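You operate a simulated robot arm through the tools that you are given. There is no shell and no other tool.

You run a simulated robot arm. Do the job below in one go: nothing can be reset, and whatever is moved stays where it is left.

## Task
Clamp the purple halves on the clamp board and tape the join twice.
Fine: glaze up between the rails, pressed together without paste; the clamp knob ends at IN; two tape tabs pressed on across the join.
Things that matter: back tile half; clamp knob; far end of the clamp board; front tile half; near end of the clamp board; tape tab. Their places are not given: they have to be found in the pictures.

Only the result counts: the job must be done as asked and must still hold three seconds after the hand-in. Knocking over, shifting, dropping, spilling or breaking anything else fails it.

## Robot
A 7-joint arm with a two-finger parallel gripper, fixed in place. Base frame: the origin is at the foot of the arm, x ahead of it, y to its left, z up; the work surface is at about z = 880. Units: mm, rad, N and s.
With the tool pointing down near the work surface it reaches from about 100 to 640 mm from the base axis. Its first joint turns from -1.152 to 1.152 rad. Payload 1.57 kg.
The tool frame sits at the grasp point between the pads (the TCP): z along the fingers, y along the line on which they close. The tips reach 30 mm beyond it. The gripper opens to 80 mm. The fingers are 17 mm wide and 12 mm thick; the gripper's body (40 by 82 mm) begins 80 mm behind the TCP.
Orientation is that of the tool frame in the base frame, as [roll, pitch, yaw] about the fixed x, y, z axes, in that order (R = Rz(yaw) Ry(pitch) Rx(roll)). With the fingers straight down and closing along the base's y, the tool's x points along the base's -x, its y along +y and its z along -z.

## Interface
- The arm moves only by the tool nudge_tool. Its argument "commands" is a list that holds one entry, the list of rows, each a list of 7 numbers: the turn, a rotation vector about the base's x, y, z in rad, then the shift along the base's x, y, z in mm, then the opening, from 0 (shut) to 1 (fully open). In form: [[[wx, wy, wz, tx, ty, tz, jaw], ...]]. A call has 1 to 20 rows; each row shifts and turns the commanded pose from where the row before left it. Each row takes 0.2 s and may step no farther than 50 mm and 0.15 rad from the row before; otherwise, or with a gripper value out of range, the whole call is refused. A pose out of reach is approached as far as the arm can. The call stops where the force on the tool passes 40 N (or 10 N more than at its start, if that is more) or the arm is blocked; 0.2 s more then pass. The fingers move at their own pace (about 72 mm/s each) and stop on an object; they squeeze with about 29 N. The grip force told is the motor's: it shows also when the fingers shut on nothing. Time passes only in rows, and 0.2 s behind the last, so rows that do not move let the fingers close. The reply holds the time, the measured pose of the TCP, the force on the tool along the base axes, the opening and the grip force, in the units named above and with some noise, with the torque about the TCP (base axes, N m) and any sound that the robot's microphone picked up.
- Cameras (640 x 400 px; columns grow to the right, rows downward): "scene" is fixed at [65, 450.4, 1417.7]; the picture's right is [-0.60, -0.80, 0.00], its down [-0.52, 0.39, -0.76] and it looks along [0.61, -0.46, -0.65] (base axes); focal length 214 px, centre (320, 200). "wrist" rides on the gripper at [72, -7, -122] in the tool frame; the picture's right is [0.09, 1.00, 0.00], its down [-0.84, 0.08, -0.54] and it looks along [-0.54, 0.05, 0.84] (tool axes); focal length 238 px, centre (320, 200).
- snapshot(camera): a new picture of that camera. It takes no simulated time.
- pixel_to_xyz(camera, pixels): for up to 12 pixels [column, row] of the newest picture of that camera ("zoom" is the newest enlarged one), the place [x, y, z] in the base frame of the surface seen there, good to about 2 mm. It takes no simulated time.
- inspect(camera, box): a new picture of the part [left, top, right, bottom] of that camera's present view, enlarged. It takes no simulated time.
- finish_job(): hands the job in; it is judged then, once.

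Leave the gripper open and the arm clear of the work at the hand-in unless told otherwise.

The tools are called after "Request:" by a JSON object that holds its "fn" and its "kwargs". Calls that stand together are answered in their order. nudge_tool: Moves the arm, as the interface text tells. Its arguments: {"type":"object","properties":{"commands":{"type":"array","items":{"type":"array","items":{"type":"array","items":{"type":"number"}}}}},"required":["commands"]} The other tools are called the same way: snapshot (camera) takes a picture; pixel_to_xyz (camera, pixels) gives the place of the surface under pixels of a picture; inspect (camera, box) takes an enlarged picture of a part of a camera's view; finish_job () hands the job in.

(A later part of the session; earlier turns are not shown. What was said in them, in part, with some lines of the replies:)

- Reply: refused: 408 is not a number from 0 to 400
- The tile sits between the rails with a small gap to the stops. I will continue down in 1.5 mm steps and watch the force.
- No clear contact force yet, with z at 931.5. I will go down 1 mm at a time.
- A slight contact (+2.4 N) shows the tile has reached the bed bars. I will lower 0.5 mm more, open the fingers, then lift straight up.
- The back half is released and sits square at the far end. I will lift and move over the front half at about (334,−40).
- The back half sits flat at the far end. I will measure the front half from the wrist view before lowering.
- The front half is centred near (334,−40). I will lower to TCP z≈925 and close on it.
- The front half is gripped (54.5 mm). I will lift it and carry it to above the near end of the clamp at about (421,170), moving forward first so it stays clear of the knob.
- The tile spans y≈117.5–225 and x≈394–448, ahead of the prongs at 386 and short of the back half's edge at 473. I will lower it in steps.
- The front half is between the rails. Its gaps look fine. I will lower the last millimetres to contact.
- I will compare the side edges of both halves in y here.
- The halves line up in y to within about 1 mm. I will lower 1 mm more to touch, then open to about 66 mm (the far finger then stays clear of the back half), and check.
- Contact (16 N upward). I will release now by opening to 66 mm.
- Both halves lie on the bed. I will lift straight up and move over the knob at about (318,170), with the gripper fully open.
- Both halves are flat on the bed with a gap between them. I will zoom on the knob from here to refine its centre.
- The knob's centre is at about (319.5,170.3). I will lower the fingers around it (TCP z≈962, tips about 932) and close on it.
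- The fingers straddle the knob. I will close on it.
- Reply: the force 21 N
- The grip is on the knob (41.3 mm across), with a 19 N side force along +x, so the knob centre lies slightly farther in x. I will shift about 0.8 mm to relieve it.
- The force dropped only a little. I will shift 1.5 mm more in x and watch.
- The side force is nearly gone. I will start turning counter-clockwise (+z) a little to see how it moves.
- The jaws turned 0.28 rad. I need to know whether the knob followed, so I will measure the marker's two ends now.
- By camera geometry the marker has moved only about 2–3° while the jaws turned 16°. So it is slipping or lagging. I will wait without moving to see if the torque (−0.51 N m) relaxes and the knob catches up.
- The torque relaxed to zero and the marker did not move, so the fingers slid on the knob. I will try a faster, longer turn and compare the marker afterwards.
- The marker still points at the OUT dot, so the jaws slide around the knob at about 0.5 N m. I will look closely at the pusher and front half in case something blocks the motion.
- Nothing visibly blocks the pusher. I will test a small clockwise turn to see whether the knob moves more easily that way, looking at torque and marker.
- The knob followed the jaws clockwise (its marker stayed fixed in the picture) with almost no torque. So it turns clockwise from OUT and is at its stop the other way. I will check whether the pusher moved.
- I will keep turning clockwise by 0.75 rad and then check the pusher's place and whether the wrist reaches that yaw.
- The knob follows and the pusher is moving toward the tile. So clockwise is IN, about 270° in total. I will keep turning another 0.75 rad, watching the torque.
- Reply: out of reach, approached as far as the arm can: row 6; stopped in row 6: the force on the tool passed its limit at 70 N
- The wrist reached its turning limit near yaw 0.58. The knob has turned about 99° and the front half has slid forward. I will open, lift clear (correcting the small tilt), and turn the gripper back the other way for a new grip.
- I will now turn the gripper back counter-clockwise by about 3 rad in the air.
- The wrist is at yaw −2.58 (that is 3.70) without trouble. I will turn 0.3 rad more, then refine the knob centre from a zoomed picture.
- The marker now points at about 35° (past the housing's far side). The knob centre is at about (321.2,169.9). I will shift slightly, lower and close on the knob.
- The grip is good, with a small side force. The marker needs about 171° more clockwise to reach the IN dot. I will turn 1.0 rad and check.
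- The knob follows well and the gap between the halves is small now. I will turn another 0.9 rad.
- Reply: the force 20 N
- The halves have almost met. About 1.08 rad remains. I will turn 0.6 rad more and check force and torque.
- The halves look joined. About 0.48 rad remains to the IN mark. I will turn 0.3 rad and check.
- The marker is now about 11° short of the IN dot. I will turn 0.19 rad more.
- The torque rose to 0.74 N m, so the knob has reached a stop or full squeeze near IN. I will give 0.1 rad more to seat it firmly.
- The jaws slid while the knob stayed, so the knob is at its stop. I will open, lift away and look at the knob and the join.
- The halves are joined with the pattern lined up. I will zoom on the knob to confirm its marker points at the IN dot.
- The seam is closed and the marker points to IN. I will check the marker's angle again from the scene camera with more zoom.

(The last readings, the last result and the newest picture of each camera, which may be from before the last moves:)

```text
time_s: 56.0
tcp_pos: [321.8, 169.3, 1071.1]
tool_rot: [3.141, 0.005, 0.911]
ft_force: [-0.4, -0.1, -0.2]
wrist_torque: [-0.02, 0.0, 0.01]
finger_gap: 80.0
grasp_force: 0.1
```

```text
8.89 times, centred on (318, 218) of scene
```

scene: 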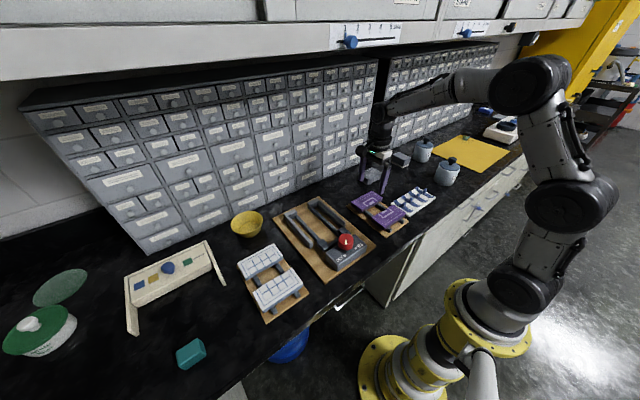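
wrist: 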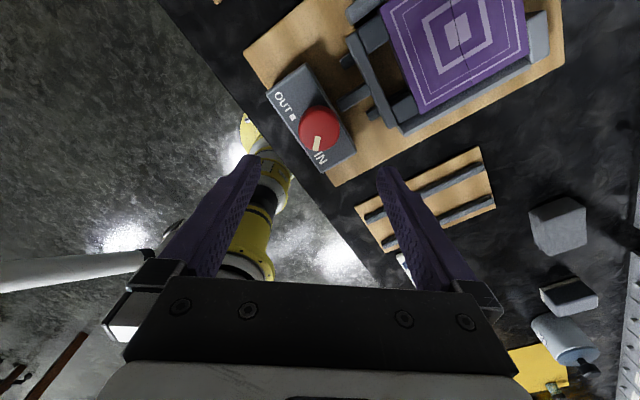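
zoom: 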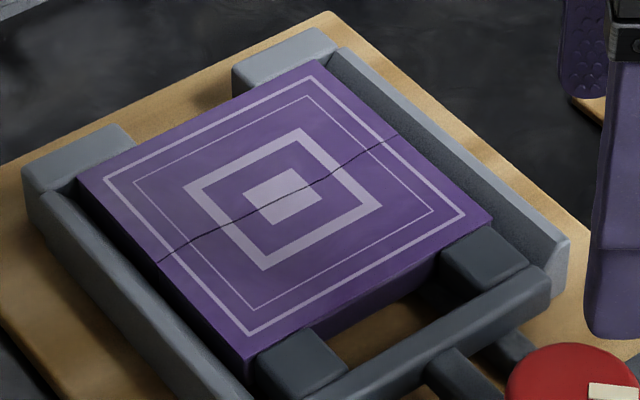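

The marker points at the IN dot (about 226–229° against the dot at 227°), and the tile is tight. Next come the tabs. I will turn the gripper back to yaw π and move over the tape tray.

Request:
{"fn": "nudge_tool", "kwargs": {"commands": [[[0, 0, 0.1487, -1.4, -22.7, -3.4, 1], [0, 0, 0.1487, -1.4, -22.7, -3.4, 1], [0, 0, 0.1487, -1.4, -22.7, -3.4, 1], [0, 0, 0.1487, -1.4, -22.7, -3.4, 1], [0, 0, 0.1487, -1.4, -22.7, -3.4, 1], [0, 0, 0.1487, -1.4, -22.7, -3.4, 1], [0, 0, 0.1487, -1.4, -22.7, -3.4, 1], [0, 0, 0.1487, -1.4, -22.7, -3.4, 1], [0, 0, 0.1487, -1.4, -22.7, -3.4, 1], [0, 0, 0.1487, -1.4, -22.7, -3.4, 1], [0, 0, 0.1487, -1.4, -22.7, -3.4, 1], [0, 0, 0.1487, -1.4, -22.7, -3.4, 1], [0, 0, 0.1487, -1.4, -22.7, -3.4, 1], [0, 0, 0.1487, -1.4, -22.7, -3.4, 1], [0, 0, 0.1487, -1.4, -22.7, -3.4, 1], [0, 0, 0, 0, 0, 0, 1]]]}}

Request:
{"fn": "snapshot", "kwargs": {"camera": "wrist"}}

Request:
{"fn": "inspect", "kwargs": {"camera": "scene", "box": [385, 180, 445, 220]}}

```text
time_s: 59.4
tcp_pos: [299.7, -171.4, 1021.0]
tool_rot: [-3.141, 0.005, -3.14]
ft_force: [0.0, 0.2, 0.0]
wrist_torque: [0.03, 0.01, -0.06]
finger_gap: 80.2
grasp_force: 0.1
```

```text
taken
```

wrist: 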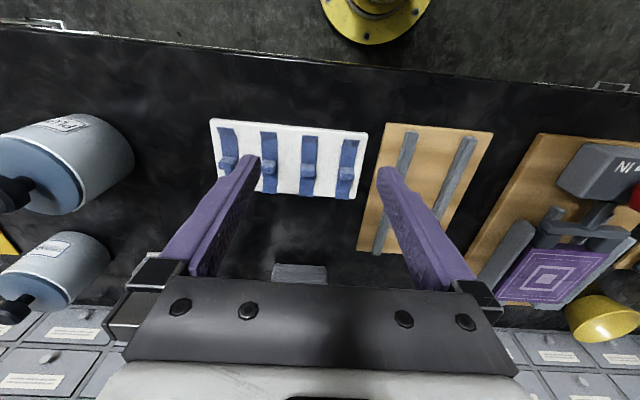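

```text
10.00 times, centred on (415, 200) of scene
```

zoom: 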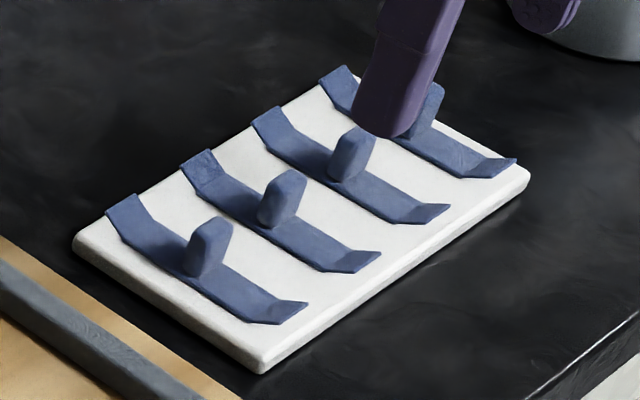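

I will zoom in with the wrist camera on the tabs to see the handle shape.

Request:
{"fn": "inspect", "kwargs": {"camera": "wrist", "box": [280, 115, 380, 210]}}

Request:
{"fn": "pixel_to_xyz", "kwargs": {"camera": "zoom", "pixels": [[180, 210], [210, 210], [195, 195], [195, 230], [170, 215], [342, 230], [372, 230], [356, 215], [356, 248], [330, 235], [380, 160], [365, 320]]}}

```text
4.21 times, centred on (330, 162) of wrist
```

zoom: 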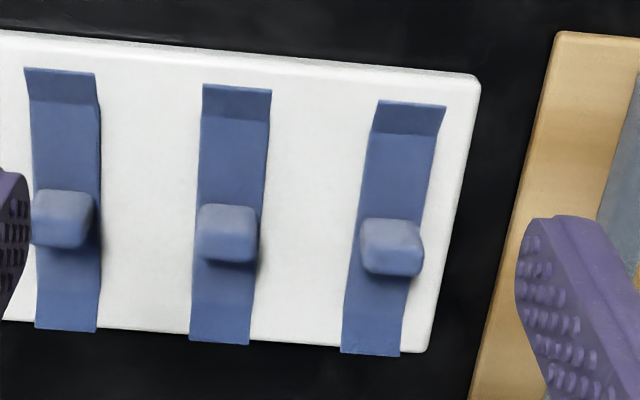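

```text
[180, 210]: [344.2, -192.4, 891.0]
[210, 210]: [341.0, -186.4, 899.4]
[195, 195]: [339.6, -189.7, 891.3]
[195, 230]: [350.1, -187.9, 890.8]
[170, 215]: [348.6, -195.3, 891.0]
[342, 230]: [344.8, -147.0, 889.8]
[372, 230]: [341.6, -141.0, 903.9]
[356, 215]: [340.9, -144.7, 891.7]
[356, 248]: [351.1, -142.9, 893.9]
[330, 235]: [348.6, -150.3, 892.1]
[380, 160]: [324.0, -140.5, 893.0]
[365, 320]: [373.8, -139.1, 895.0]
```

Each handle is a block-like fin in the middle of its strip. I will measure the top of the rightmost one (at zoom pixel (392,255)) and its neighbour.

Request:
{"fn": "pixel_to_xyz", "kwargs": {"camera": "zoom", "pixels": [[366, 255], [392, 255], [419, 260], [392, 243], [392, 272], [392, 222], [368, 225], [415, 230], [202, 240], [228, 240], [255, 245], [228, 258]]}}

Request:
{"fn": "pixel_to_xyz", "kwargs": {"camera": "zoom", "pixels": [[410, 110], [370, 350], [375, 180], [436, 180], [345, 320], [408, 320], [237, 92], [220, 340], [202, 170], [267, 170], [228, 230], [392, 250]]}}

```text
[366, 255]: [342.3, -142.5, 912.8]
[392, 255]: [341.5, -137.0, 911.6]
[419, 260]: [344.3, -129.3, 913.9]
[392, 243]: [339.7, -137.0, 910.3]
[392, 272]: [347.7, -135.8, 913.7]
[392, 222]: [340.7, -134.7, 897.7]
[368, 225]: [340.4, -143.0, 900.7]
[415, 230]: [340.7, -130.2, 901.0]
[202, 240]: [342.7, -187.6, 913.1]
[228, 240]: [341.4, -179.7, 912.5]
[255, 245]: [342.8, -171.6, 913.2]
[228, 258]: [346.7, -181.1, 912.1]
```

```text
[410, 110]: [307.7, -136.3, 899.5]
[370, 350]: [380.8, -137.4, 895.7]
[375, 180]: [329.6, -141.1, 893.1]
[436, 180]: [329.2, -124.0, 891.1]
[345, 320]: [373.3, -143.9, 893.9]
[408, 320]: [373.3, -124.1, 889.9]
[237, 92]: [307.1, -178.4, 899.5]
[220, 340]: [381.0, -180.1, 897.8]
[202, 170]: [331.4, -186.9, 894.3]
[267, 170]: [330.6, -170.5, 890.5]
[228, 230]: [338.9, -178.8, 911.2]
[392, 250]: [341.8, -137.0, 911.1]
```

The handle is about 8 mm thick in x (340–348) and 15 mm wide in y (−143 to −129), with its top at z 913. I will turn the gripper to close along x, set the opening to 30 mm, and go above the rightmost tab at (344,−136).

Request:
{"fn": "nudge_tool", "kwargs": {"commands": [[[0, 0, -0.1428, 4.03, 3.22, -2.0, 1], [0, 0, -0.1428, 4.03, 3.22, -2.0, 0.8], [0, 0, -0.1428, 4.03, 3.22, -2.0, 0.6], [0, 0, -0.1428, 4.03, 3.22, -2.0, 0.375], [0, 0, -0.1428, 4.03, 3.22, -2.0, 0.375], [0, 0, -0.1428, 4.03, 3.22, -2.0, 0.375], [0, 0, -0.1428, 4.03, 3.22, -2.0, 0.375], [0, 0, -0.1428, 4.03, 3.22, -2.0, 0.375], [0, 0, -0.1428, 4.03, 3.22, -2.0, 0.375], [0, 0, -0.1428, 4.03, 3.22, -2.0, 0.375], [0, 0, -0.1428, 4.03, 3.22, -2.0, 0.375], [0, 0, 0, 0, 0, 0, 0.375]]]}}

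Request:
{"fn": "snapshot", "kwargs": {"camera": "wrist"}}

Request:
{"fn": "inspect", "kwargs": {"camera": "wrist", "box": [260, 100, 400, 220]}}

```text
time_s: 62.0
tcp_pos: [345.2, -136.3, 998.3]
tool_rot: [3.141, 0.006, 1.571]
ft_force: [0.4, 0.1, 0.3]
wrist_torque: [0.0, -0.02, 0.01]
finger_gap: 29.9
grasp_force: 0.4
```

```text
taken
```

wrist: 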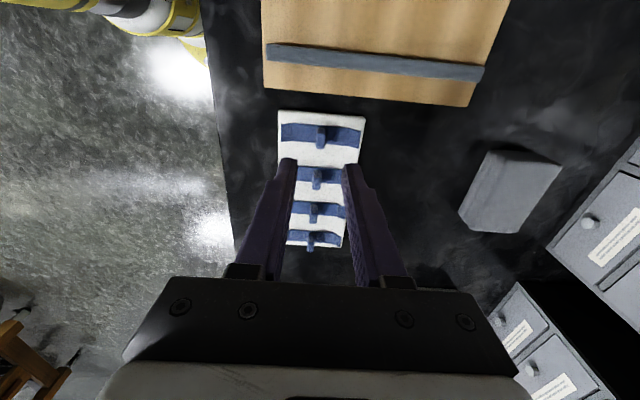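

```text
3.33 times, centred on (330, 160) of wrist
```

zoom: 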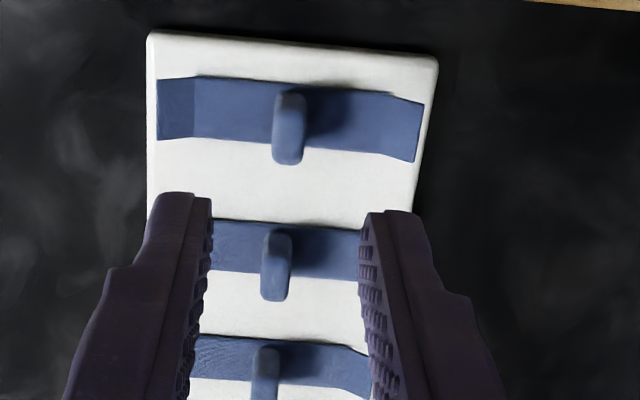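

The handle of the first tab is at zoom (289,128). I will measure it again from this side.

Request:
{"fn": "pixel_to_xyz", "kwargs": {"camera": "zoom", "pixels": [[289, 120], [277, 125], [300, 125], [289, 100], [289, 155], [275, 150], [302, 150], [289, 135], [215, 110], [350, 120], [165, 105], [415, 130]]}}

```text
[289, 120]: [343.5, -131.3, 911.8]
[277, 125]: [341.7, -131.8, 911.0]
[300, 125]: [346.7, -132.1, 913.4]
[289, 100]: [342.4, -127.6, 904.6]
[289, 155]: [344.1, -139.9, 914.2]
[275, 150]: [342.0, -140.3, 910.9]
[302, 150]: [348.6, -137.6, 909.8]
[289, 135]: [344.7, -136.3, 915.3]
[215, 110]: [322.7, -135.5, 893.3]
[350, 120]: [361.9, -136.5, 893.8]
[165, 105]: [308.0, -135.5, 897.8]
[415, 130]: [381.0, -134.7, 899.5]
```

The handle centre is about (344.7,−135.3). I will lower to TCP z≈926, with the tips just above the strip.

Request:
{"fn": "nudge_tool", "kwargs": {"commands": [[[0, 0, 0, -0.3, 0.9, -25, 0.375], [0, 0, 0, 0, 0, -20, 0.375], [0, 0, 0, 0, 0, -15, 0.375], [0, 0, 0, 0, 0, -12, 0.375], [0, 0, 0, 0, 0, 0, 0.375]]]}}

Request:
{"fn": "inspect", "kwargs": {"camera": "wrist", "box": [250, 100, 400, 230]}}

Request:
{"fn": "inspect", "kwargs": {"camera": "scene", "box": [380, 175, 440, 220]}}

```text
time_s: 63.2
tcp_pos: [344.7, -135.6, 926.4]
tool_rot: [-3.141, 0.004, 1.572]
ft_force: [0.8, 0.0, 0.3]
wrist_torque: [-0.01, -0.03, 0.01]
finger_gap: 30.1
grasp_force: 0.1
```

```text
3.08 times, centred on (325, 165) of wrist
```

zoom: 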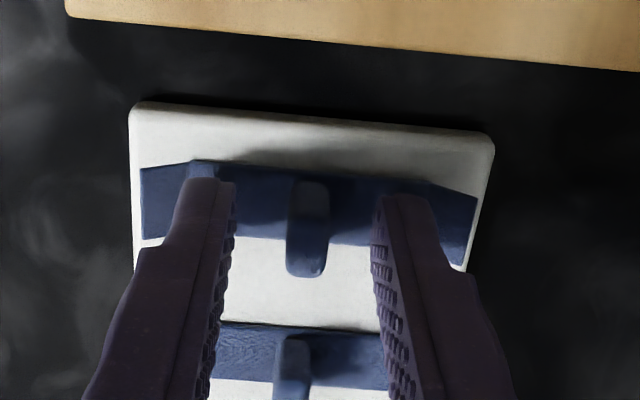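

```text
8.89 times, centred on (410, 198) of scene
```

zoom: 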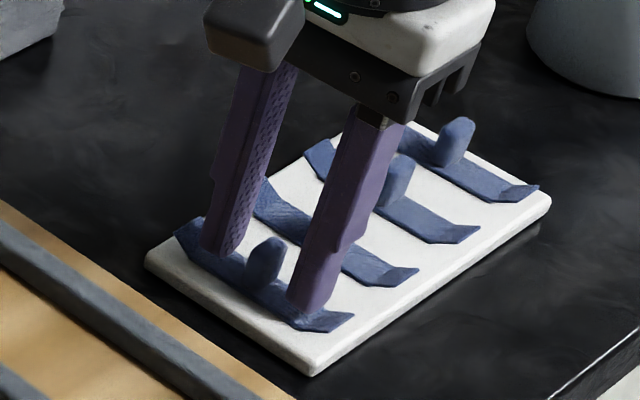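

The handle is centred between the fingers. I will close on it.

Request:
{"fn": "nudge_tool", "kwargs": {"commands": [[[0, 0, 0, 0, 0, 0, 0.15], [0, 0, 0, 0, 0, 0, 0], [0, 0, 0, 0, 0, 0, 0], [0, 0, 0, 0, 0, 0, 0]]]}}

Request:
{"fn": "inspect", "kwargs": {"camera": "wrist", "box": [250, 100, 400, 230]}}

```text
time_s: 64.2
tcp_pos: [344.4, -134.4, 927.6]
tool_rot: [3.141, 0.003, 1.573]
ft_force: [-0.7, -1.1, -0.6]
wrist_torque: [0.0, -0.02, -0.01]
finger_gap: 7.4
grasp_force: 26.1
```

```text
3.08 times, centred on (325, 165) of wrist
```

zoom: 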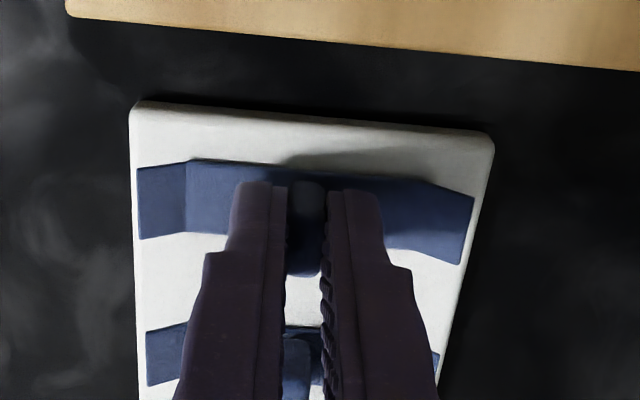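

The handle is held (7.4 mm). I will lift slowly and check that the tab comes off the tray.

Request:
{"fn": "nudge_tool", "kwargs": {"commands": [[[0, 0, 0, 0, 0, 3, 0], [0, 0, 0, 0, 0, 7, 0], [0, 0, 0, 0, 0, 15, 0], [0, 0, 0, 0, 0, 20, 0], [0, 0, 0, 0, 0, 0, 0]]]}}

Request:
{"fn": "inspect", "kwargs": {"camera": "wrist", "box": [230, 90, 430, 240]}}

Request:
{"fn": "inspect", "kwargs": {"camera": "scene", "box": [370, 150, 440, 220]}}

```text
time_s: 65.4
tcp_pos: [342.8, -136.3, 972.1]
tool_rot: [3.14, 0.006, 1.572]
ft_force: [-0.4, 0.0, 0.2]
wrist_torque: [0.03, 0.0, 0.0]
finger_gap: 7.3
grasp_force: 26.8
```

```text
2.67 times, centred on (330, 165) of wrist
```

zoom: 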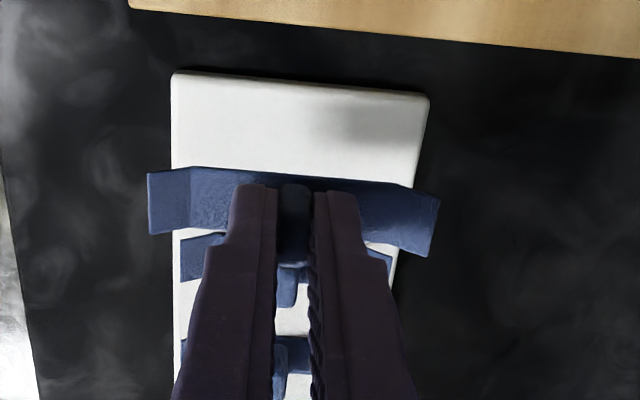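

```text
5.71 times, centred on (405, 185) of scene
```

zoom: 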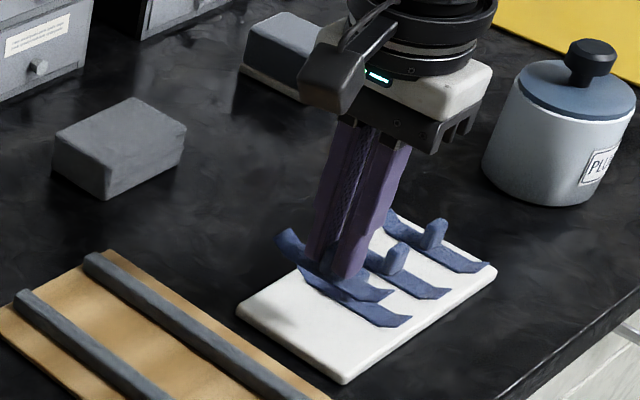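

The tab is lifted and level. I will raise it and carry it above the join at about (475,145).

Request:
{"fn": "nudge_tool", "kwargs": {"commands": [[[0, 0, 0, 0, 0, 28, 0], [0, 0, 0, 10.9, 23.4, 0, 0], [0, 0, 0, 10.9, 23.4, 0, 0], [0, 0, 0, 10.9, 23.4, 0, 0], [0, 0, 0, 10.9, 23.4, 0, 0], [0, 0, 0, 10.9, 23.4, 0, 0], [0, 0, 0, 10.9, 23.4, 0, 0], [0, 0, 0, 10.9, 23.4, 0, 0], [0, 0, 0, 10.9, 23.4, 0, 0], [0, 0, 0, 10.9, 23.4, 0, 0], [0, 0, 0, 10.9, 23.4, 0, 0], [0, 0, 0, 10.9, 23.4, 0, 0], [0, 0, 0, 10.9, 23.4, 0, 0], [0, 0, 0, 0, 0, 0, 0]]]}}

Request:
{"fn": "snapshot", "kwargs": {"camera": "wrist"}}

Request:
{"fn": "inspect", "kwargs": {"camera": "wrist", "box": [220, 30, 440, 230]}}

Request:
{"fn": "inspect", "kwargs": {"camera": "scene", "box": [270, 160, 370, 240]}}

```text
time_s: 68.4
tcp_pos: [475.2, 146.2, 1000.0]
tool_rot: [3.141, 0.007, 1.572]
ft_force: [0.8, -0.2, -1.3]
wrist_torque: [0.03, -0.01, -0.01]
finger_gap: 7.5
grasp_force: 26.2
```

```text
taken
```

wrist: 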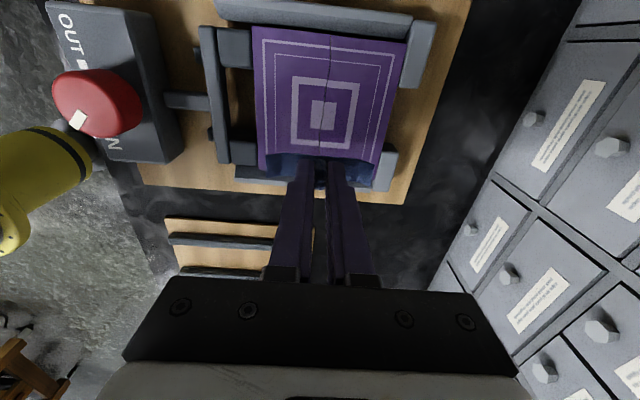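

```text
2.00 times, centred on (330, 130) of wrist
```

zoom: 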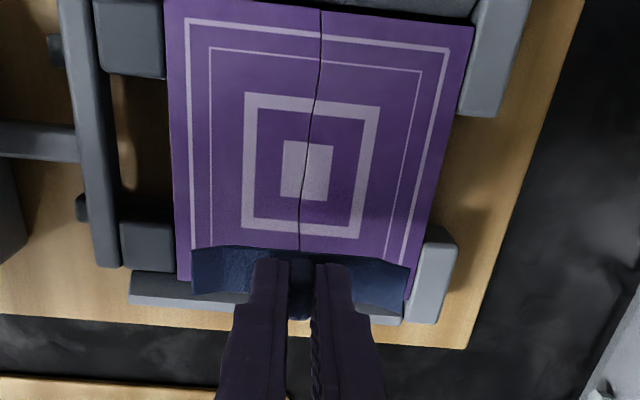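

```text
5.00 times, centred on (320, 200) of scene
```

zoom: 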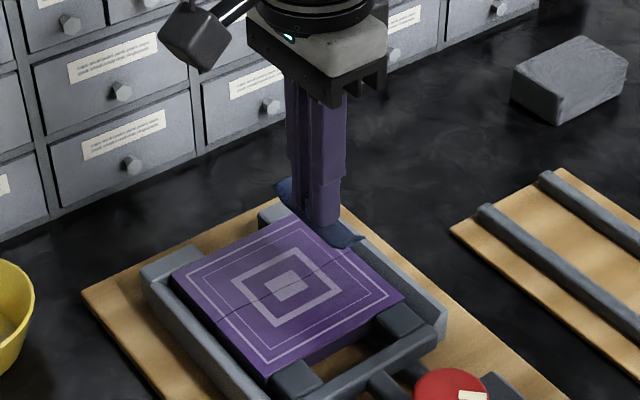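

I will measure the join, the tile edges and the held strip in the full wrist picture.

Request:
{"fn": "pixel_to_xyz", "kwargs": {"camera": "wrist", "pixels": [[330, 40], [327, 88], [321, 127], [319.5, 150], [256, 60], [401, 50], [262, 150], [386, 130], [273, 158], [372, 165], [300, 160], [260, 100]]}}

Request:
{"fn": "inspect", "kwargs": {"camera": "wrist", "box": [240, 130, 400, 210]}}

```text
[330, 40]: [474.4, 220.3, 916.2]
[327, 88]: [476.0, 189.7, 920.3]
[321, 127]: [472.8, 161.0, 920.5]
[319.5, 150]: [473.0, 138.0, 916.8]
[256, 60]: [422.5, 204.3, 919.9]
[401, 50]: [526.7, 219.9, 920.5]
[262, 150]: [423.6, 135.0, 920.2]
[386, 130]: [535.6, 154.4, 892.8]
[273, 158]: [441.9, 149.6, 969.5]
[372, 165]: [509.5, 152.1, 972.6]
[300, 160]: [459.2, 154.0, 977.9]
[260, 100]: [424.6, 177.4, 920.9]
```

```text
4.00 times, centred on (320, 170) of wrist
```

zoom: 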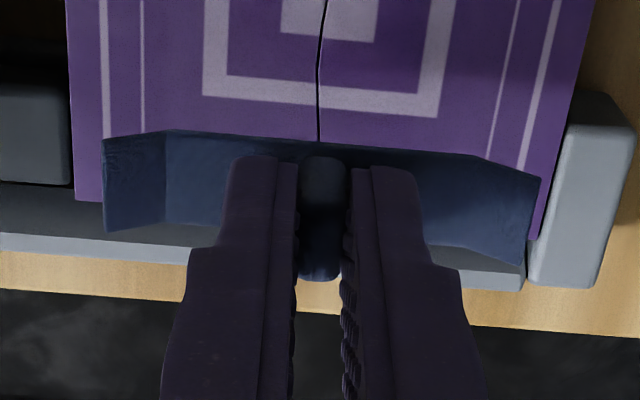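

The join is at x≈473 near y 145 and at x≈475 near y 195. I will shift −1.8 mm in x to centre the tab on the join and lower to just above the tile.

Request:
{"fn": "nudge_tool", "kwargs": {"commands": [[[0, 0, 0, -1.8, -0.5, -15, 0], [0, 0, 0, 0, 0, -15, 0], [0, 0, 0, 0, 0, -8, 0], [0, 0, 0, 0, 0, 0, 0]]]}}

Request:
{"fn": "inspect", "kwargs": {"camera": "wrist", "box": [220, 60, 440, 220]}}

Request:
{"fn": "inspect", "kwargs": {"camera": "scene", "box": [290, 180, 360, 230]}}

```text
time_s: 69.4
tcp_pos: [474.2, 145.7, 962.2]
tool_rot: [-3.14, 0.007, 1.573]
ft_force: [-0.5, -0.6, -0.6]
wrist_torque: [-0.04, 0.03, 0.01]
finger_gap: 7.4
grasp_force: 26.8
```

```text
2.50 times, centred on (330, 140) of wrist
```

zoom: 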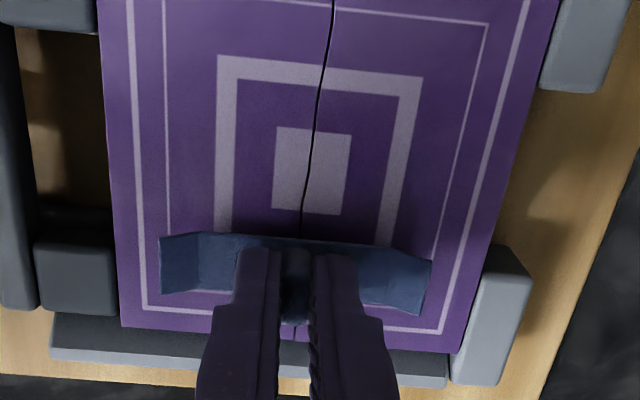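

```text
8.00 times, centred on (325, 205) of scene
```

zoom: 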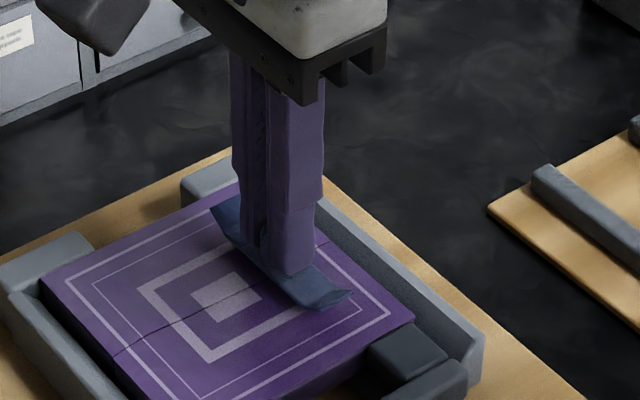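

The tab lies across the join, centred. I will go down in small steps until contact.

Request:
{"fn": "nudge_tool", "kwargs": {"commands": [[[0, 0, 0, 0, 0, -1.5, 0], [0, 0, 0, 0, 0, -1.5, 0], [0, 0, 0, 0, 0, -1, 0], [0, 0, 0, 0, 0, 0, 0]]]}}

```text
time_s: 70.4
tcp_pos: [472.5, 146.5, 957.7]
tool_rot: [-3.141, 0.005, 1.573]
ft_force: [-0.1, -0.1, 0.2]
wrist_torque: [-0.01, -0.02, 0.01]
finger_gap: 7.2
grasp_force: 26.7
```

No contact yet at z≈958. I will continue in 1 mm steps.

Request:
{"fn": "nudge_tool", "kwargs": {"commands": [[[0, 0, 0, 0, 0, -1, 0], [0, 0, 0, 0, 0, 0, 0]]]}}

```text
time_s: 71.0
tcp_pos: [473.1, 144.7, 957.7]
tool_rot: [3.141, 0.005, 1.571]
ft_force: [-0.4, -0.1, 0.7]
wrist_torque: [-0.04, 0.01, -0.03]
finger_gap: 7.4
grasp_force: 26.0
```

Request:
{"fn": "nudge_tool", "kwargs": {"commands": [[[0, 0, 0, 0, 0, -1, 0], [0, 0, 0, 0, 0, 0, 0]]]}}

```text
time_s: 71.6
tcp_pos: [472.6, 145.9, 956.3]
tool_rot: [3.139, 0.003, 1.572]
ft_force: [-2.2, -1.3, 6.3]
wrist_torque: [-0.06, 0.07, 0.03]
finger_gap: 7.4
grasp_force: 26.7
```

Contact at 6 N. I will press about 1 mm further and hold.

Request:
{"fn": "nudge_tool", "kwargs": {"commands": [[[0, 0, 0, 0, 0, -0.7, 0], [0, 0, 0, 0, 0, 0, 0], [0, 0, 0, 0, 0, 0, 0]]]}}

```text
time_s: 72.4
tcp_pos: [473.5, 146.5, 957.1]
tool_rot: [3.137, 0.003, 1.572]
ft_force: [-4.1, -1.4, 16.5]
wrist_torque: [-0.11, 0.13, 0.01]
finger_gap: 7.3
grasp_force: 26.7
```

16.5 N now. I will press a little more to about 25 N and hold for a second.

Request:
{"fn": "nudge_tool", "kwargs": {"commands": [[[0, 0, 0, 0, 0, -0.6, 0], [0, 0, 0, 0, 0, 0, 0], [0, 0, 0, 0, 0, 0, 0], [0, 0, 0, 0, 0, 0, 0], [0, 0, 0, 0, 0, 0, 0]]]}}

Request:
{"fn": "inspect", "kwargs": {"camera": "wrist", "box": [220, 60, 440, 220]}}

Request:
{"fn": "inspect", "kwargs": {"camera": "scene", "box": [290, 180, 360, 230]}}

```text
time_s: 73.6
tcp_pos: [474.1, 146.6, 955.9]
tool_rot: [3.137, 0.003, 1.574]
ft_force: [-3.2, 0.2, 24.4]
wrist_torque: [-0.07, 0.11, -0.01]
finger_gap: 7.3
grasp_force: 26.5
```

```text
2.50 times, centred on (330, 140) of wrist
```

zoom: 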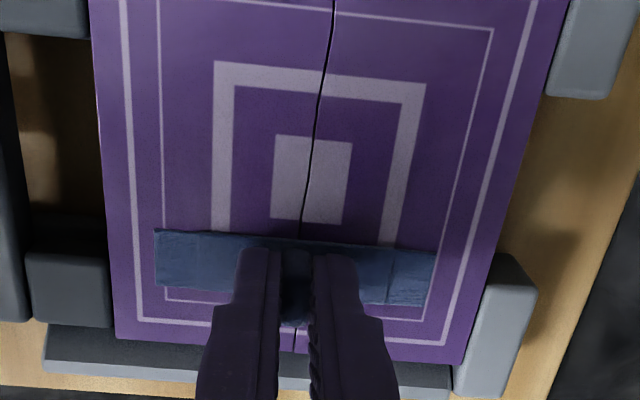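

```text
8.00 times, centred on (325, 205) of scene
```

zoom: 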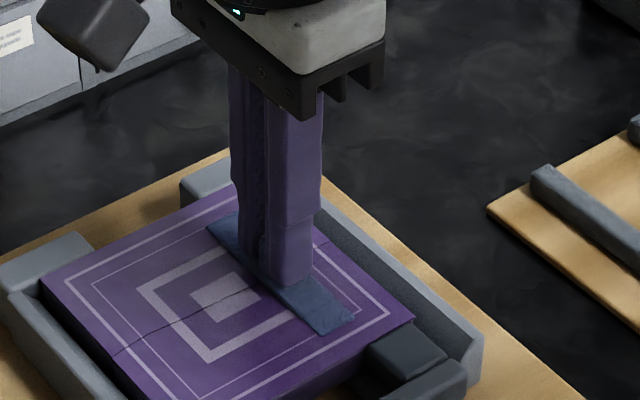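

The strip has flattened onto the tile across the join. I will open the fingers and lift straight up.

Request:
{"fn": "nudge_tool", "kwargs": {"commands": [[[0, 0, 0, 0, 0, 0.5, 0.1], [0, 0, 0, 0, 0, 0, 0.25], [0, 0, 0, 0, 0, 0, 0.35], [0, 0, 0, 0, 0, 0, 0.35], [0, 0, 0, 0, 0, 10, 0.35], [0, 0, 0, 0, 0, 20, 0.35], [0, 0, 0, 0, 0, 25, 0.35], [0, 0, 0, 0, 0, 0, 0.35]]]}}

Request:
{"fn": "inspect", "kwargs": {"camera": "wrist", "box": [220, 30, 440, 220]}}

Request:
{"fn": "inspect", "kwargs": {"camera": "scene", "box": [280, 180, 380, 260]}}

```text
time_s: 75.4
tcp_pos: [473.0, 145.6, 1010.4]
tool_rot: [-3.14, 0.002, 1.573]
ft_force: [1.1, 0.4, 0.3]
wrist_torque: [0.0, 0.01, 0.0]
finger_gap: 28.0
grasp_force: 0.0
```

```text
2.11 times, centred on (330, 125) of wrist
```

zoom: 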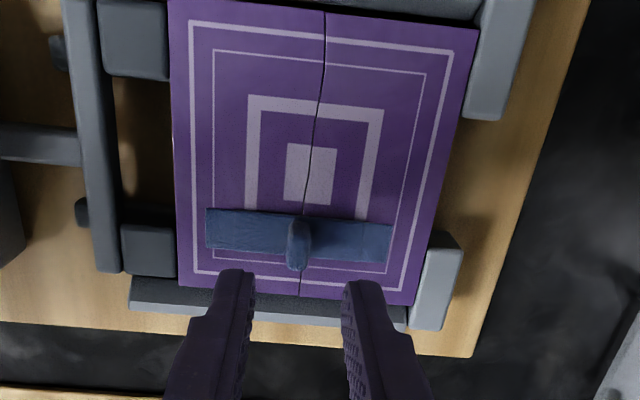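

```text
5.00 times, centred on (330, 220) of scene
```

zoom: 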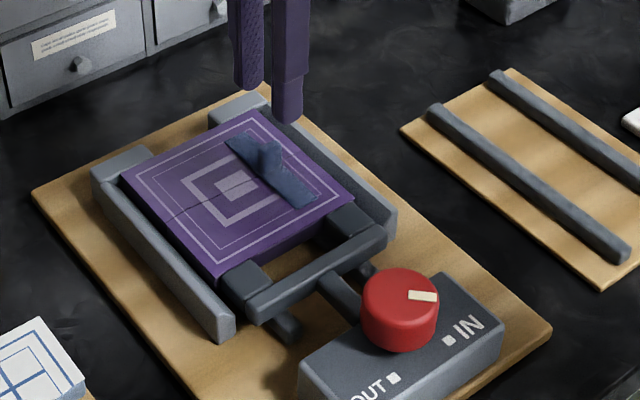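

The first tab is flat across the join and the knob still points to IN. I will fetch the second tab, whose handle is at about (344.5,−179.6).

Request:
{"fn": "nudge_tool", "kwargs": {"commands": [[[0, 0, 0, -9.2, -23.2, -0.7, 0.375], [0, 0, 0, -9.2, -23.2, -0.7, 0.375], [0, 0, 0, -9.2, -23.2, -0.7, 0.375], [0, 0, 0, -9.2, -23.2, -0.7, 0.375], [0, 0, 0, -9.2, -23.2, -0.7, 0.375], [0, 0, 0, -9.2, -23.2, -0.7, 0.375], [0, 0, 0, -9.2, -23.2, -0.7, 0.375], [0, 0, 0, -9.2, -23.2, -0.7, 0.375], [0, 0, 0, -9.2, -23.2, -0.7, 0.375], [0, 0, 0, -9.2, -23.2, -0.7, 0.375], [0, 0, 0, -9.2, -23.2, -0.7, 0.375], [0, 0, 0, -9.2, -23.2, -0.7, 0.375], [0, 0, 0, -9.2, -23.2, -0.7, 0.375], [0, 0, 0, -9.2, -23.2, -0.7, 0.375], [0, 0, 0, 0, 0, 0, 0.375]]]}}

Request:
{"fn": "inspect", "kwargs": {"camera": "wrist", "box": [260, 90, 400, 210]}}

```text
time_s: 78.6
tcp_pos: [343.7, -179.5, 999.5]
tool_rot: [3.141, 0.005, 1.572]
ft_force: [-0.3, -0.4, 0.0]
wrist_torque: [0.01, 0.0, 0.0]
finger_gap: 30.0
grasp_force: 0.0
```

```text
3.33 times, centred on (330, 150) of wrist
```

zoom: 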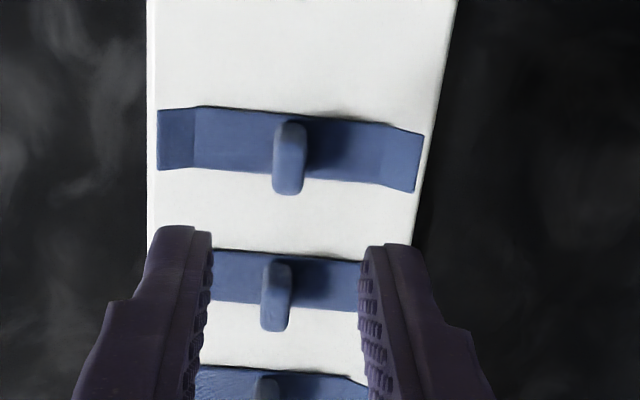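

The second handle is at zoom (289,158). I will measure it.

Request:
{"fn": "pixel_to_xyz", "kwargs": {"camera": "zoom", "pixels": [[289, 150], [277, 155], [300, 155], [289, 130], [289, 185], [275, 180], [302, 180], [289, 165], [215, 140], [350, 150], [165, 140], [415, 160]]}}

```text
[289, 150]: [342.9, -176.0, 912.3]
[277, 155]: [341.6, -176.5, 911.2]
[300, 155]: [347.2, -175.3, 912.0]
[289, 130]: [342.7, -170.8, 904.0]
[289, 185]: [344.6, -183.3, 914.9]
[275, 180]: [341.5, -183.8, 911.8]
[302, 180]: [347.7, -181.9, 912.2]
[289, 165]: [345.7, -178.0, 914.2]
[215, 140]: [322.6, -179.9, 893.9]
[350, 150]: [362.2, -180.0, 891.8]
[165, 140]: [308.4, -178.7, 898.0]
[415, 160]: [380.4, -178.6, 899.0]
```

The handle centre is about (344.5,−178.7). I will shift slightly, lower to z≈926.5 and close.

Request:
{"fn": "nudge_tool", "kwargs": {"commands": [[[0, 0, 0, 0.4, 0.7, -25, 0.375], [0, 0, 0, 0, 0, -20, 0.375], [0, 0, 0, 0, 0, -16, 0.375], [0, 0, 0, 0, 0, -12, 0.375], [0, 0, 0, 0, 0, 0, 0.375]]]}}

Request:
{"fn": "inspect", "kwargs": {"camera": "wrist", "box": [250, 100, 400, 230]}}

Request:
{"fn": "inspect", "kwargs": {"camera": "scene", "box": [380, 170, 440, 215]}}

```text
time_s: 79.8
tcp_pos: [345.4, -177.6, 928.3]
tool_rot: [-3.14, 0.003, 1.573]
ft_force: [-0.2, 0.3, 0.3]
wrist_torque: [0.01, 0.01, -0.01]
finger_gap: 29.9
grasp_force: 0.0
```

```text
3.08 times, centred on (325, 165) of wrist
```

zoom: 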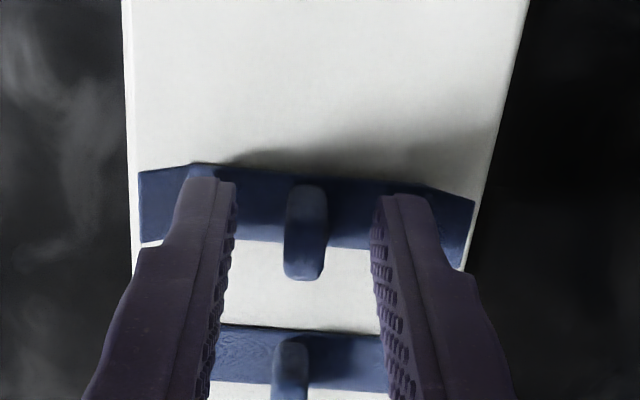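

```text
8.89 times, centred on (410, 192) of scene
```

zoom: 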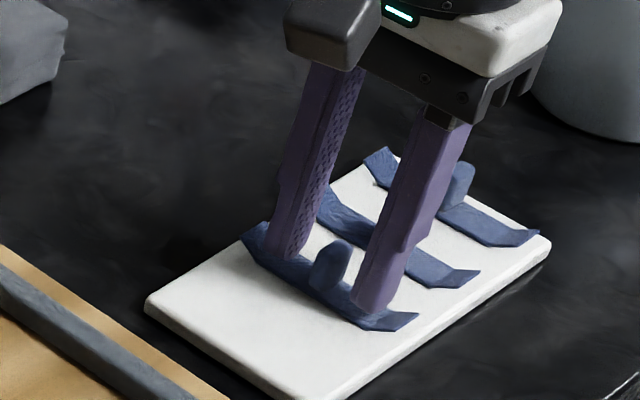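

This looks the same as the first tab's approach. I will close, then lift slowly.

Request:
{"fn": "nudge_tool", "kwargs": {"commands": [[[0, 0, 0, 0, 0, 0, 0.15], [0, 0, 0, 0, 0, 0, 0], [0, 0, 0, 0, 0, 0, 0], [0, 0, 0, 0, 0, 0, 0], [0, 0, 0, 0, 0, 3, 0], [0, 0, 0, 0, 0, 7, 0], [0, 0, 0, 0, 0, 20, 0], [0, 0, 0, 0, 0, 20, 0], [0, 0, 0, 0, 0, 23, 0], [0, 0, 0, 0, 0, 0, 0]]]}}

Request:
{"fn": "inspect", "kwargs": {"camera": "wrist", "box": [230, 90, 430, 240]}}

Request:
{"fn": "inspect", "kwargs": {"camera": "scene", "box": [370, 150, 440, 220]}}

```text
time_s: 82.0
tcp_pos: [344.3, -178.3, 1000.2]
tool_rot: [3.141, 0.003, 1.571]
ft_force: [-0.2, -1.2, -0.5]
wrist_torque: [0.0, 0.01, 0.02]
finger_gap: 7.2
grasp_force: 26.3
```

```text
2.67 times, centred on (330, 165) of wrist
```

zoom: 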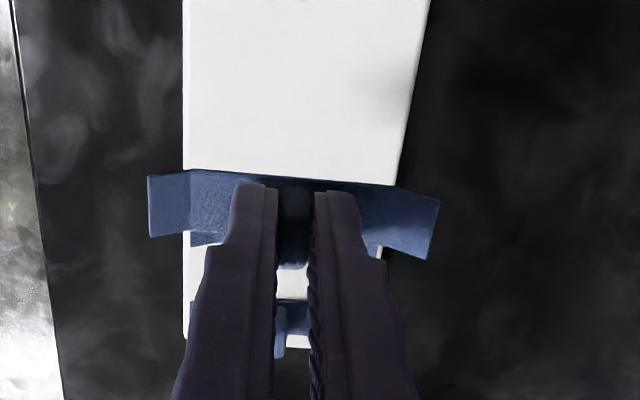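

```text
5.71 times, centred on (405, 185) of scene
```

zoom: 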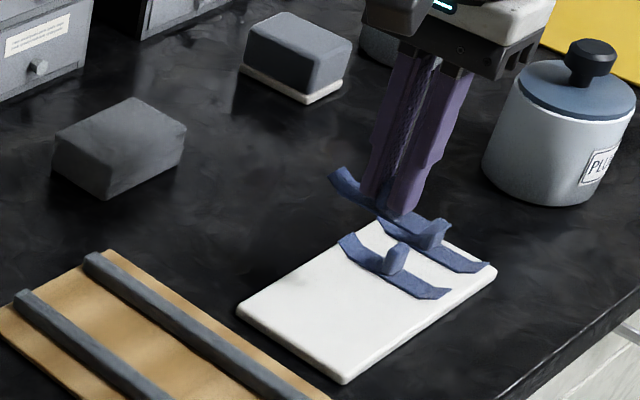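

The second tab is held level. I will carry it above the join at about (475.5,195).

Request:
{"fn": "nudge_tool", "kwargs": {"commands": [[[0, 0, 0, 8.2, 23.35, 0.3, 0], [0, 0, 0, 8.2, 23.35, 0.3, 0], [0, 0, 0, 8.2, 23.35, 0.3, 0], [0, 0, 0, 8.2, 23.35, 0.3, 0], [0, 0, 0, 8.2, 23.35, 0.3, 0], [0, 0, 0, 8.2, 23.35, 0.3, 0], [0, 0, 0, 8.2, 23.35, 0.3, 0], [0, 0, 0, 8.2, 23.35, 0.3, 0], [0, 0, 0, 8.2, 23.35, 0.3, 0], [0, 0, 0, 8.2, 23.35, 0.3, 0], [0, 0, 0, 8.2, 23.35, 0.3, 0], [0, 0, 0, 8.2, 23.35, 0.3, 0], [0, 0, 0, 8.2, 23.35, 0.3, 0], [0, 0, 0, 8.2, 23.35, 0.3, 0], [0, 0, 0, 8.2, 23.35, 0.3, 0], [0, 0, 0, 8.2, 23.35, 0.3, 0], [0, 0, 0, 0, 0, 0, 0]]]}}

Request:
{"fn": "snapshot", "kwargs": {"camera": "wrist"}}

Request:
{"fn": "inspect", "kwargs": {"camera": "wrist", "box": [220, 80, 440, 230]}}

Request:
{"fn": "inspect", "kwargs": {"camera": "scene", "box": [280, 170, 370, 240]}}

```text
time_s: 85.6
tcp_pos: [475.9, 197.1, 1005.4]
tool_rot: [3.141, 0.006, 1.572]
ft_force: [0.6, 0.2, 0.3]
wrist_torque: [0.0, 0.03, 0.02]
finger_gap: 7.0
grasp_force: 26.3
```

```text
taken
```

wrist: 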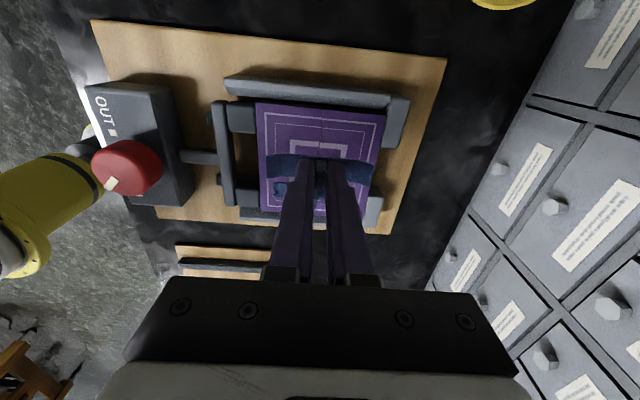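

```text
2.67 times, centred on (330, 155) of wrist
```

zoom: 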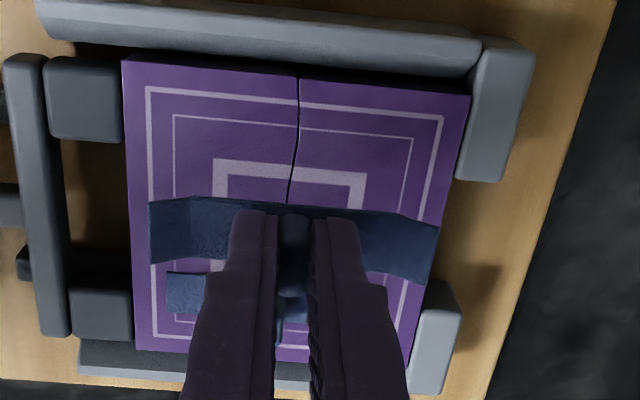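

```text
5.71 times, centred on (325, 205) of scene
```

zoom: 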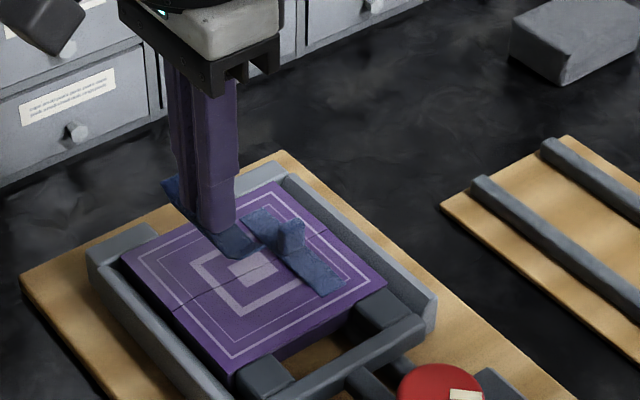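

The second tab is lined up across the join, clear of the first. I will lower to just above the tile.

Request:
{"fn": "nudge_tool", "kwargs": {"commands": [[[0, 0, 0, 0, 0, -15, 0], [0, 0, 0, 0, 0, -15, 0], [0, 0, 0, 0, 0, -9, 0], [0, 0, 0, 0, 0, -4, 0], [0, 0, 0, 0, 0, 0, 0]]]}}

Request:
{"fn": "inspect", "kwargs": {"camera": "wrist", "box": [220, 60, 440, 220]}}

Request:
{"fn": "inspect", "kwargs": {"camera": "scene", "box": [280, 180, 360, 235]}}

```text
time_s: 86.8
tcp_pos: [475.7, 195.5, 962.6]
tool_rot: [-3.141, 0.006, 1.572]
ft_force: [0.5, 0.4, -1.3]
wrist_torque: [0.0, -0.02, 0.0]
finger_gap: 7.1
grasp_force: 26.5
```

```text
2.50 times, centred on (330, 140) of wrist
```

zoom: 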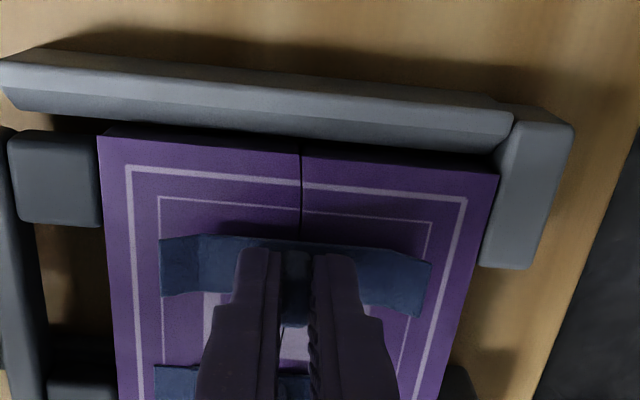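

```text
7.27 times, centred on (320, 208) of scene
```

zoom: 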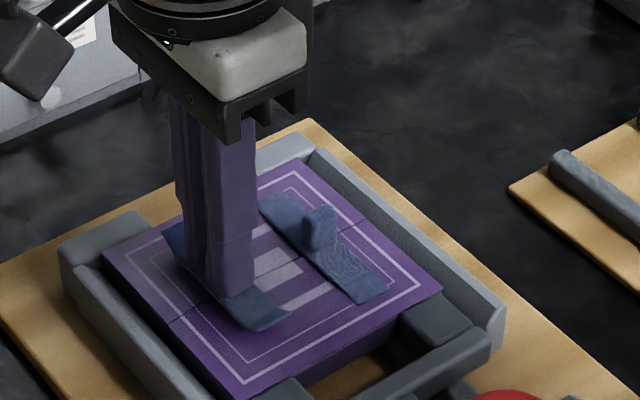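

It is centred on the join. I will go down in small steps to contact.

Request:
{"fn": "nudge_tool", "kwargs": {"commands": [[[0, 0, 0, 0, 0, -1.5, 0], [0, 0, 0, 0, 0, -1.5, 0], [0, 0, 0, 0, 0, -1, 0], [0, 0, 0, 0, 0, -1, 0], [0, 0, 0, 0, 0, 0, 0]]]}}

```text
time_s: 88.0
tcp_pos: [476.2, 195.5, 957.4]
tool_rot: [3.141, 0.004, 1.572]
ft_force: [0.4, 0.0, 0.7]
wrist_torque: [-0.02, 0.03, 0.02]
finger_gap: 7.6
grasp_force: 26.7
```

Request:
{"fn": "nudge_tool", "kwargs": {"commands": [[[0, 0, 0, 0, 0, -1, 0], [0, 0, 0, 0, 0, -0.6, 0], [0, 0, 0, 0, 0, 0, 0]]]}}

```text
time_s: 88.8
tcp_pos: [476.2, 196.6, 957.9]
tool_rot: [3.137, 0.004, 1.573]
ft_force: [-1.9, -0.6, 11.2]
wrist_torque: [-0.04, 0.07, -0.02]
finger_gap: 7.3
grasp_force: 27.0
```

Contact at 11 N. I will press about 1 mm more, to around 25 N, and hold.

Request:
{"fn": "nudge_tool", "kwargs": {"commands": [[[0, 0, 0, 0, 0, -0.6, 0], [0, 0, 0, 0, 0, -0.4, 0], [0, 0, 0, 0, 0, 0, 0], [0, 0, 0, 0, 0, 0, 0], [0, 0, 0, 0, 0, 0, 0]]]}}

Request:
{"fn": "inspect", "kwargs": {"camera": "wrist", "box": [220, 60, 440, 220]}}

Request:
{"fn": "inspect", "kwargs": {"camera": "scene", "box": [280, 180, 360, 235]}}

```text
time_s: 90.0
tcp_pos: [476.0, 196.6, 957.0]
tool_rot: [3.138, 0.001, 1.571]
ft_force: [-3.3, -1.4, 24.6]
wrist_torque: [-0.14, 0.08, -0.01]
finger_gap: 7.0
grasp_force: 26.5
```

```text
2.50 times, centred on (330, 140) of wrist
```

zoom: 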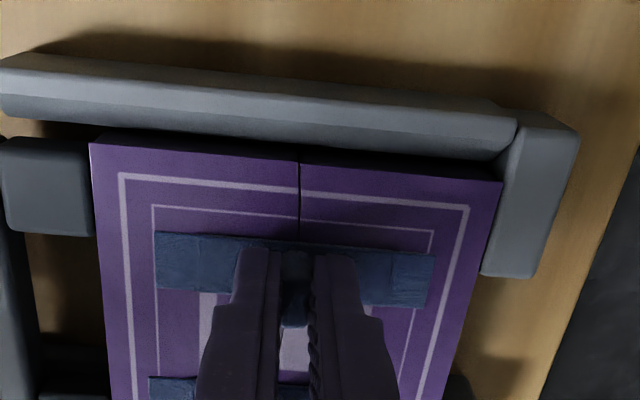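

```text
7.27 times, centred on (320, 208) of scene
```

zoom: 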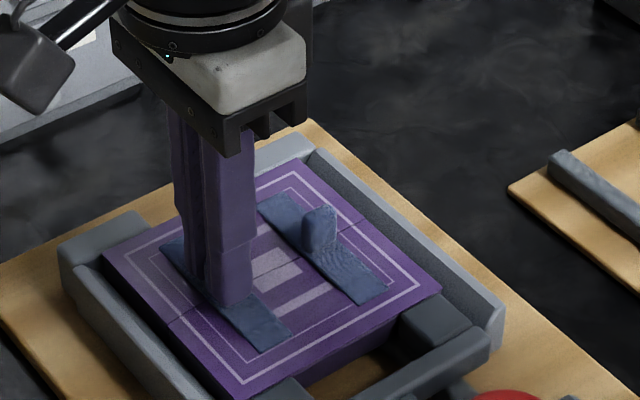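

The second strip has flattened on the tile. I will open the fingers, lift straight up and move clear.

Request:
{"fn": "nudge_tool", "kwargs": {"commands": [[[0, 0, 0, 0, 0, 0.5, 0.1], [0, 0, 0, 0, 0, 0, 0.25], [0, 0, 0, 0, 0, 0, 0.35], [0, 0, 0, 0, 0, 0, 0.35], [0, 0, 0, 0, 0, 10, 0.35], [0, 0, 0, 0, 0, 20, 0.35], [0, 0, 0, 0, 0, 30, 0.35], [0, 0, 0, -10, 0, 40, 0.6], [0, 0, 0, -20, 0, 40, 1], [0, 0, 0, -30, 0, 30, 1], [0, 0, 0, -30, 0, 0, 1], [0, 0, 0, -30, 0, 0, 1], [0, 0, 0, 0, 0, 0, 1]]]}}

Request:
{"fn": "snapshot", "kwargs": {"camera": "wrist"}}

Request:
{"fn": "snapshot", "kwargs": {"camera": "scene"}}

Request:
{"fn": "inspect", "kwargs": {"camera": "scene", "box": [270, 180, 380, 265]}}

```text
time_s: 92.8
tcp_pos: [355.1, 196.9, 1123.2]
tool_rot: [3.141, 0.003, 1.572]
ft_force: [0.5, 1.1, -0.9]
wrist_torque: [-0.02, -0.01, -0.02]
finger_gap: 80.1
grasp_force: 0.0
```

```text
taken
```

wrist: 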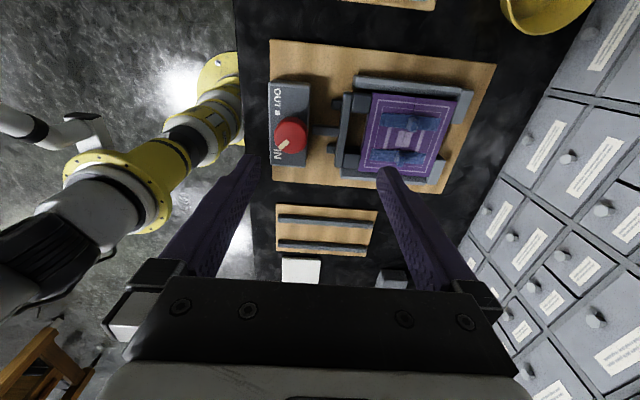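

```text
taken
```

scene: 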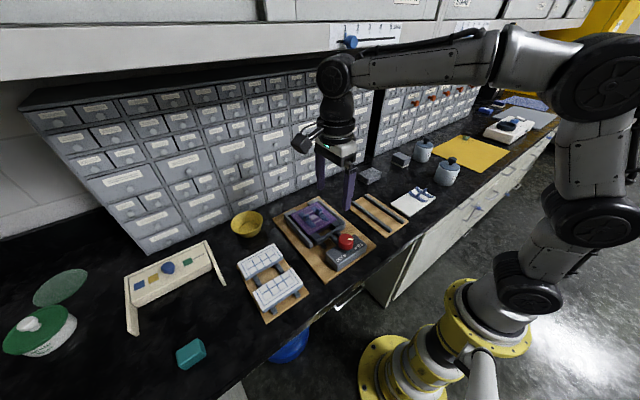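

```text
4.71 times, centred on (325, 222) of scene
```

zoom: 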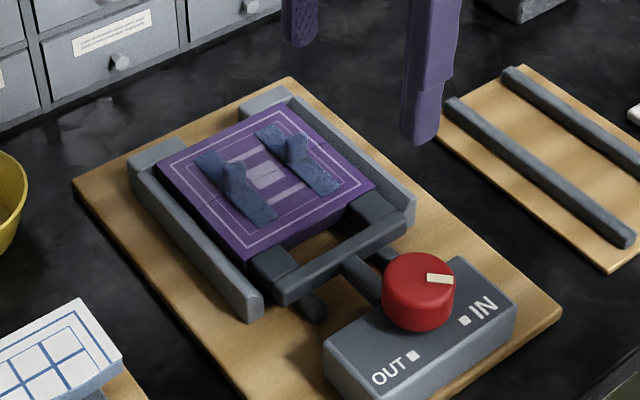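

Both tabs lie across the join and the arm is clear. I will make a last close check of the tabs, the join and the knob marker.

Request:
{"fn": "inspect", "kwargs": {"camera": "wrist", "box": [330, 70, 490, 200]}}

Request:
{"fn": "inspect", "kwargs": {"camera": "wrist", "box": [260, 70, 340, 180]}}

Request:
{"fn": "inspect", "kwargs": {"camera": "scene", "box": [325, 225, 370, 255]}}

```text
3.08 times, centred on (410, 135) of wrist
```

zoom: 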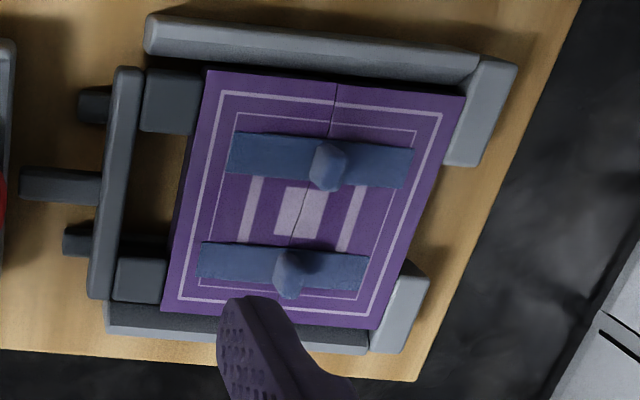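

```text
3.64 times, centred on (300, 125) of wrist
```

zoom: 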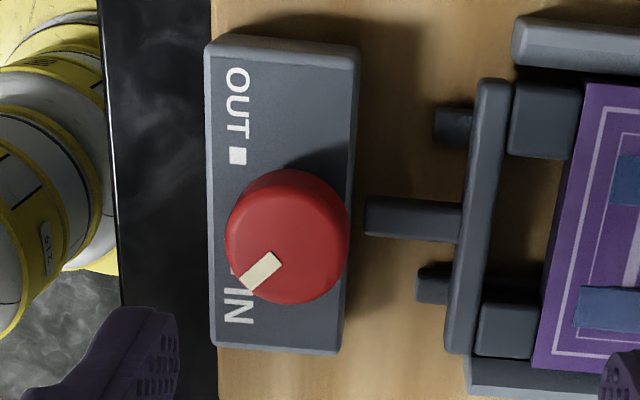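

```text
13.33 times, centred on (348, 240) of scene
```

zoom: 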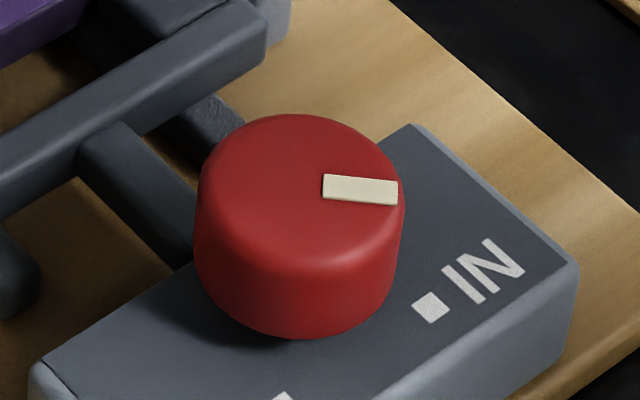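

The halves are closed between the rails with the glaze up. Both tabs lie flat across the join, and the knob has stayed at IN. The gripper is open and clear, and nothing else has moved. I am handing in the job.

Request:
{"fn": "finish_job", "kwargs": {}}

```text
The job is handed in.
```

The purple halves are clamped on the board, glaze up and without paste, and the join is taped twice. I've handed the job in, but the reply gave no verdict.

- **Halves:** both lie flat on the bed between the rails. The seam is closed and the pattern lines up across it.
- **Knob:** it points at IN. It turns clockwise only, about 270° from OUT, and I turned it until it stopped. My measurements put it within a few degrees of the IN mark, and it had not moved when I last looked.
- **Tape:** two tabs lie across the join about 50 mm apart. I pressed each down with about 25 N, and their curled ends flattened onto the tile.

I saw nothing else moved or knocked over. The gripper is open and the arm is clear of the work.
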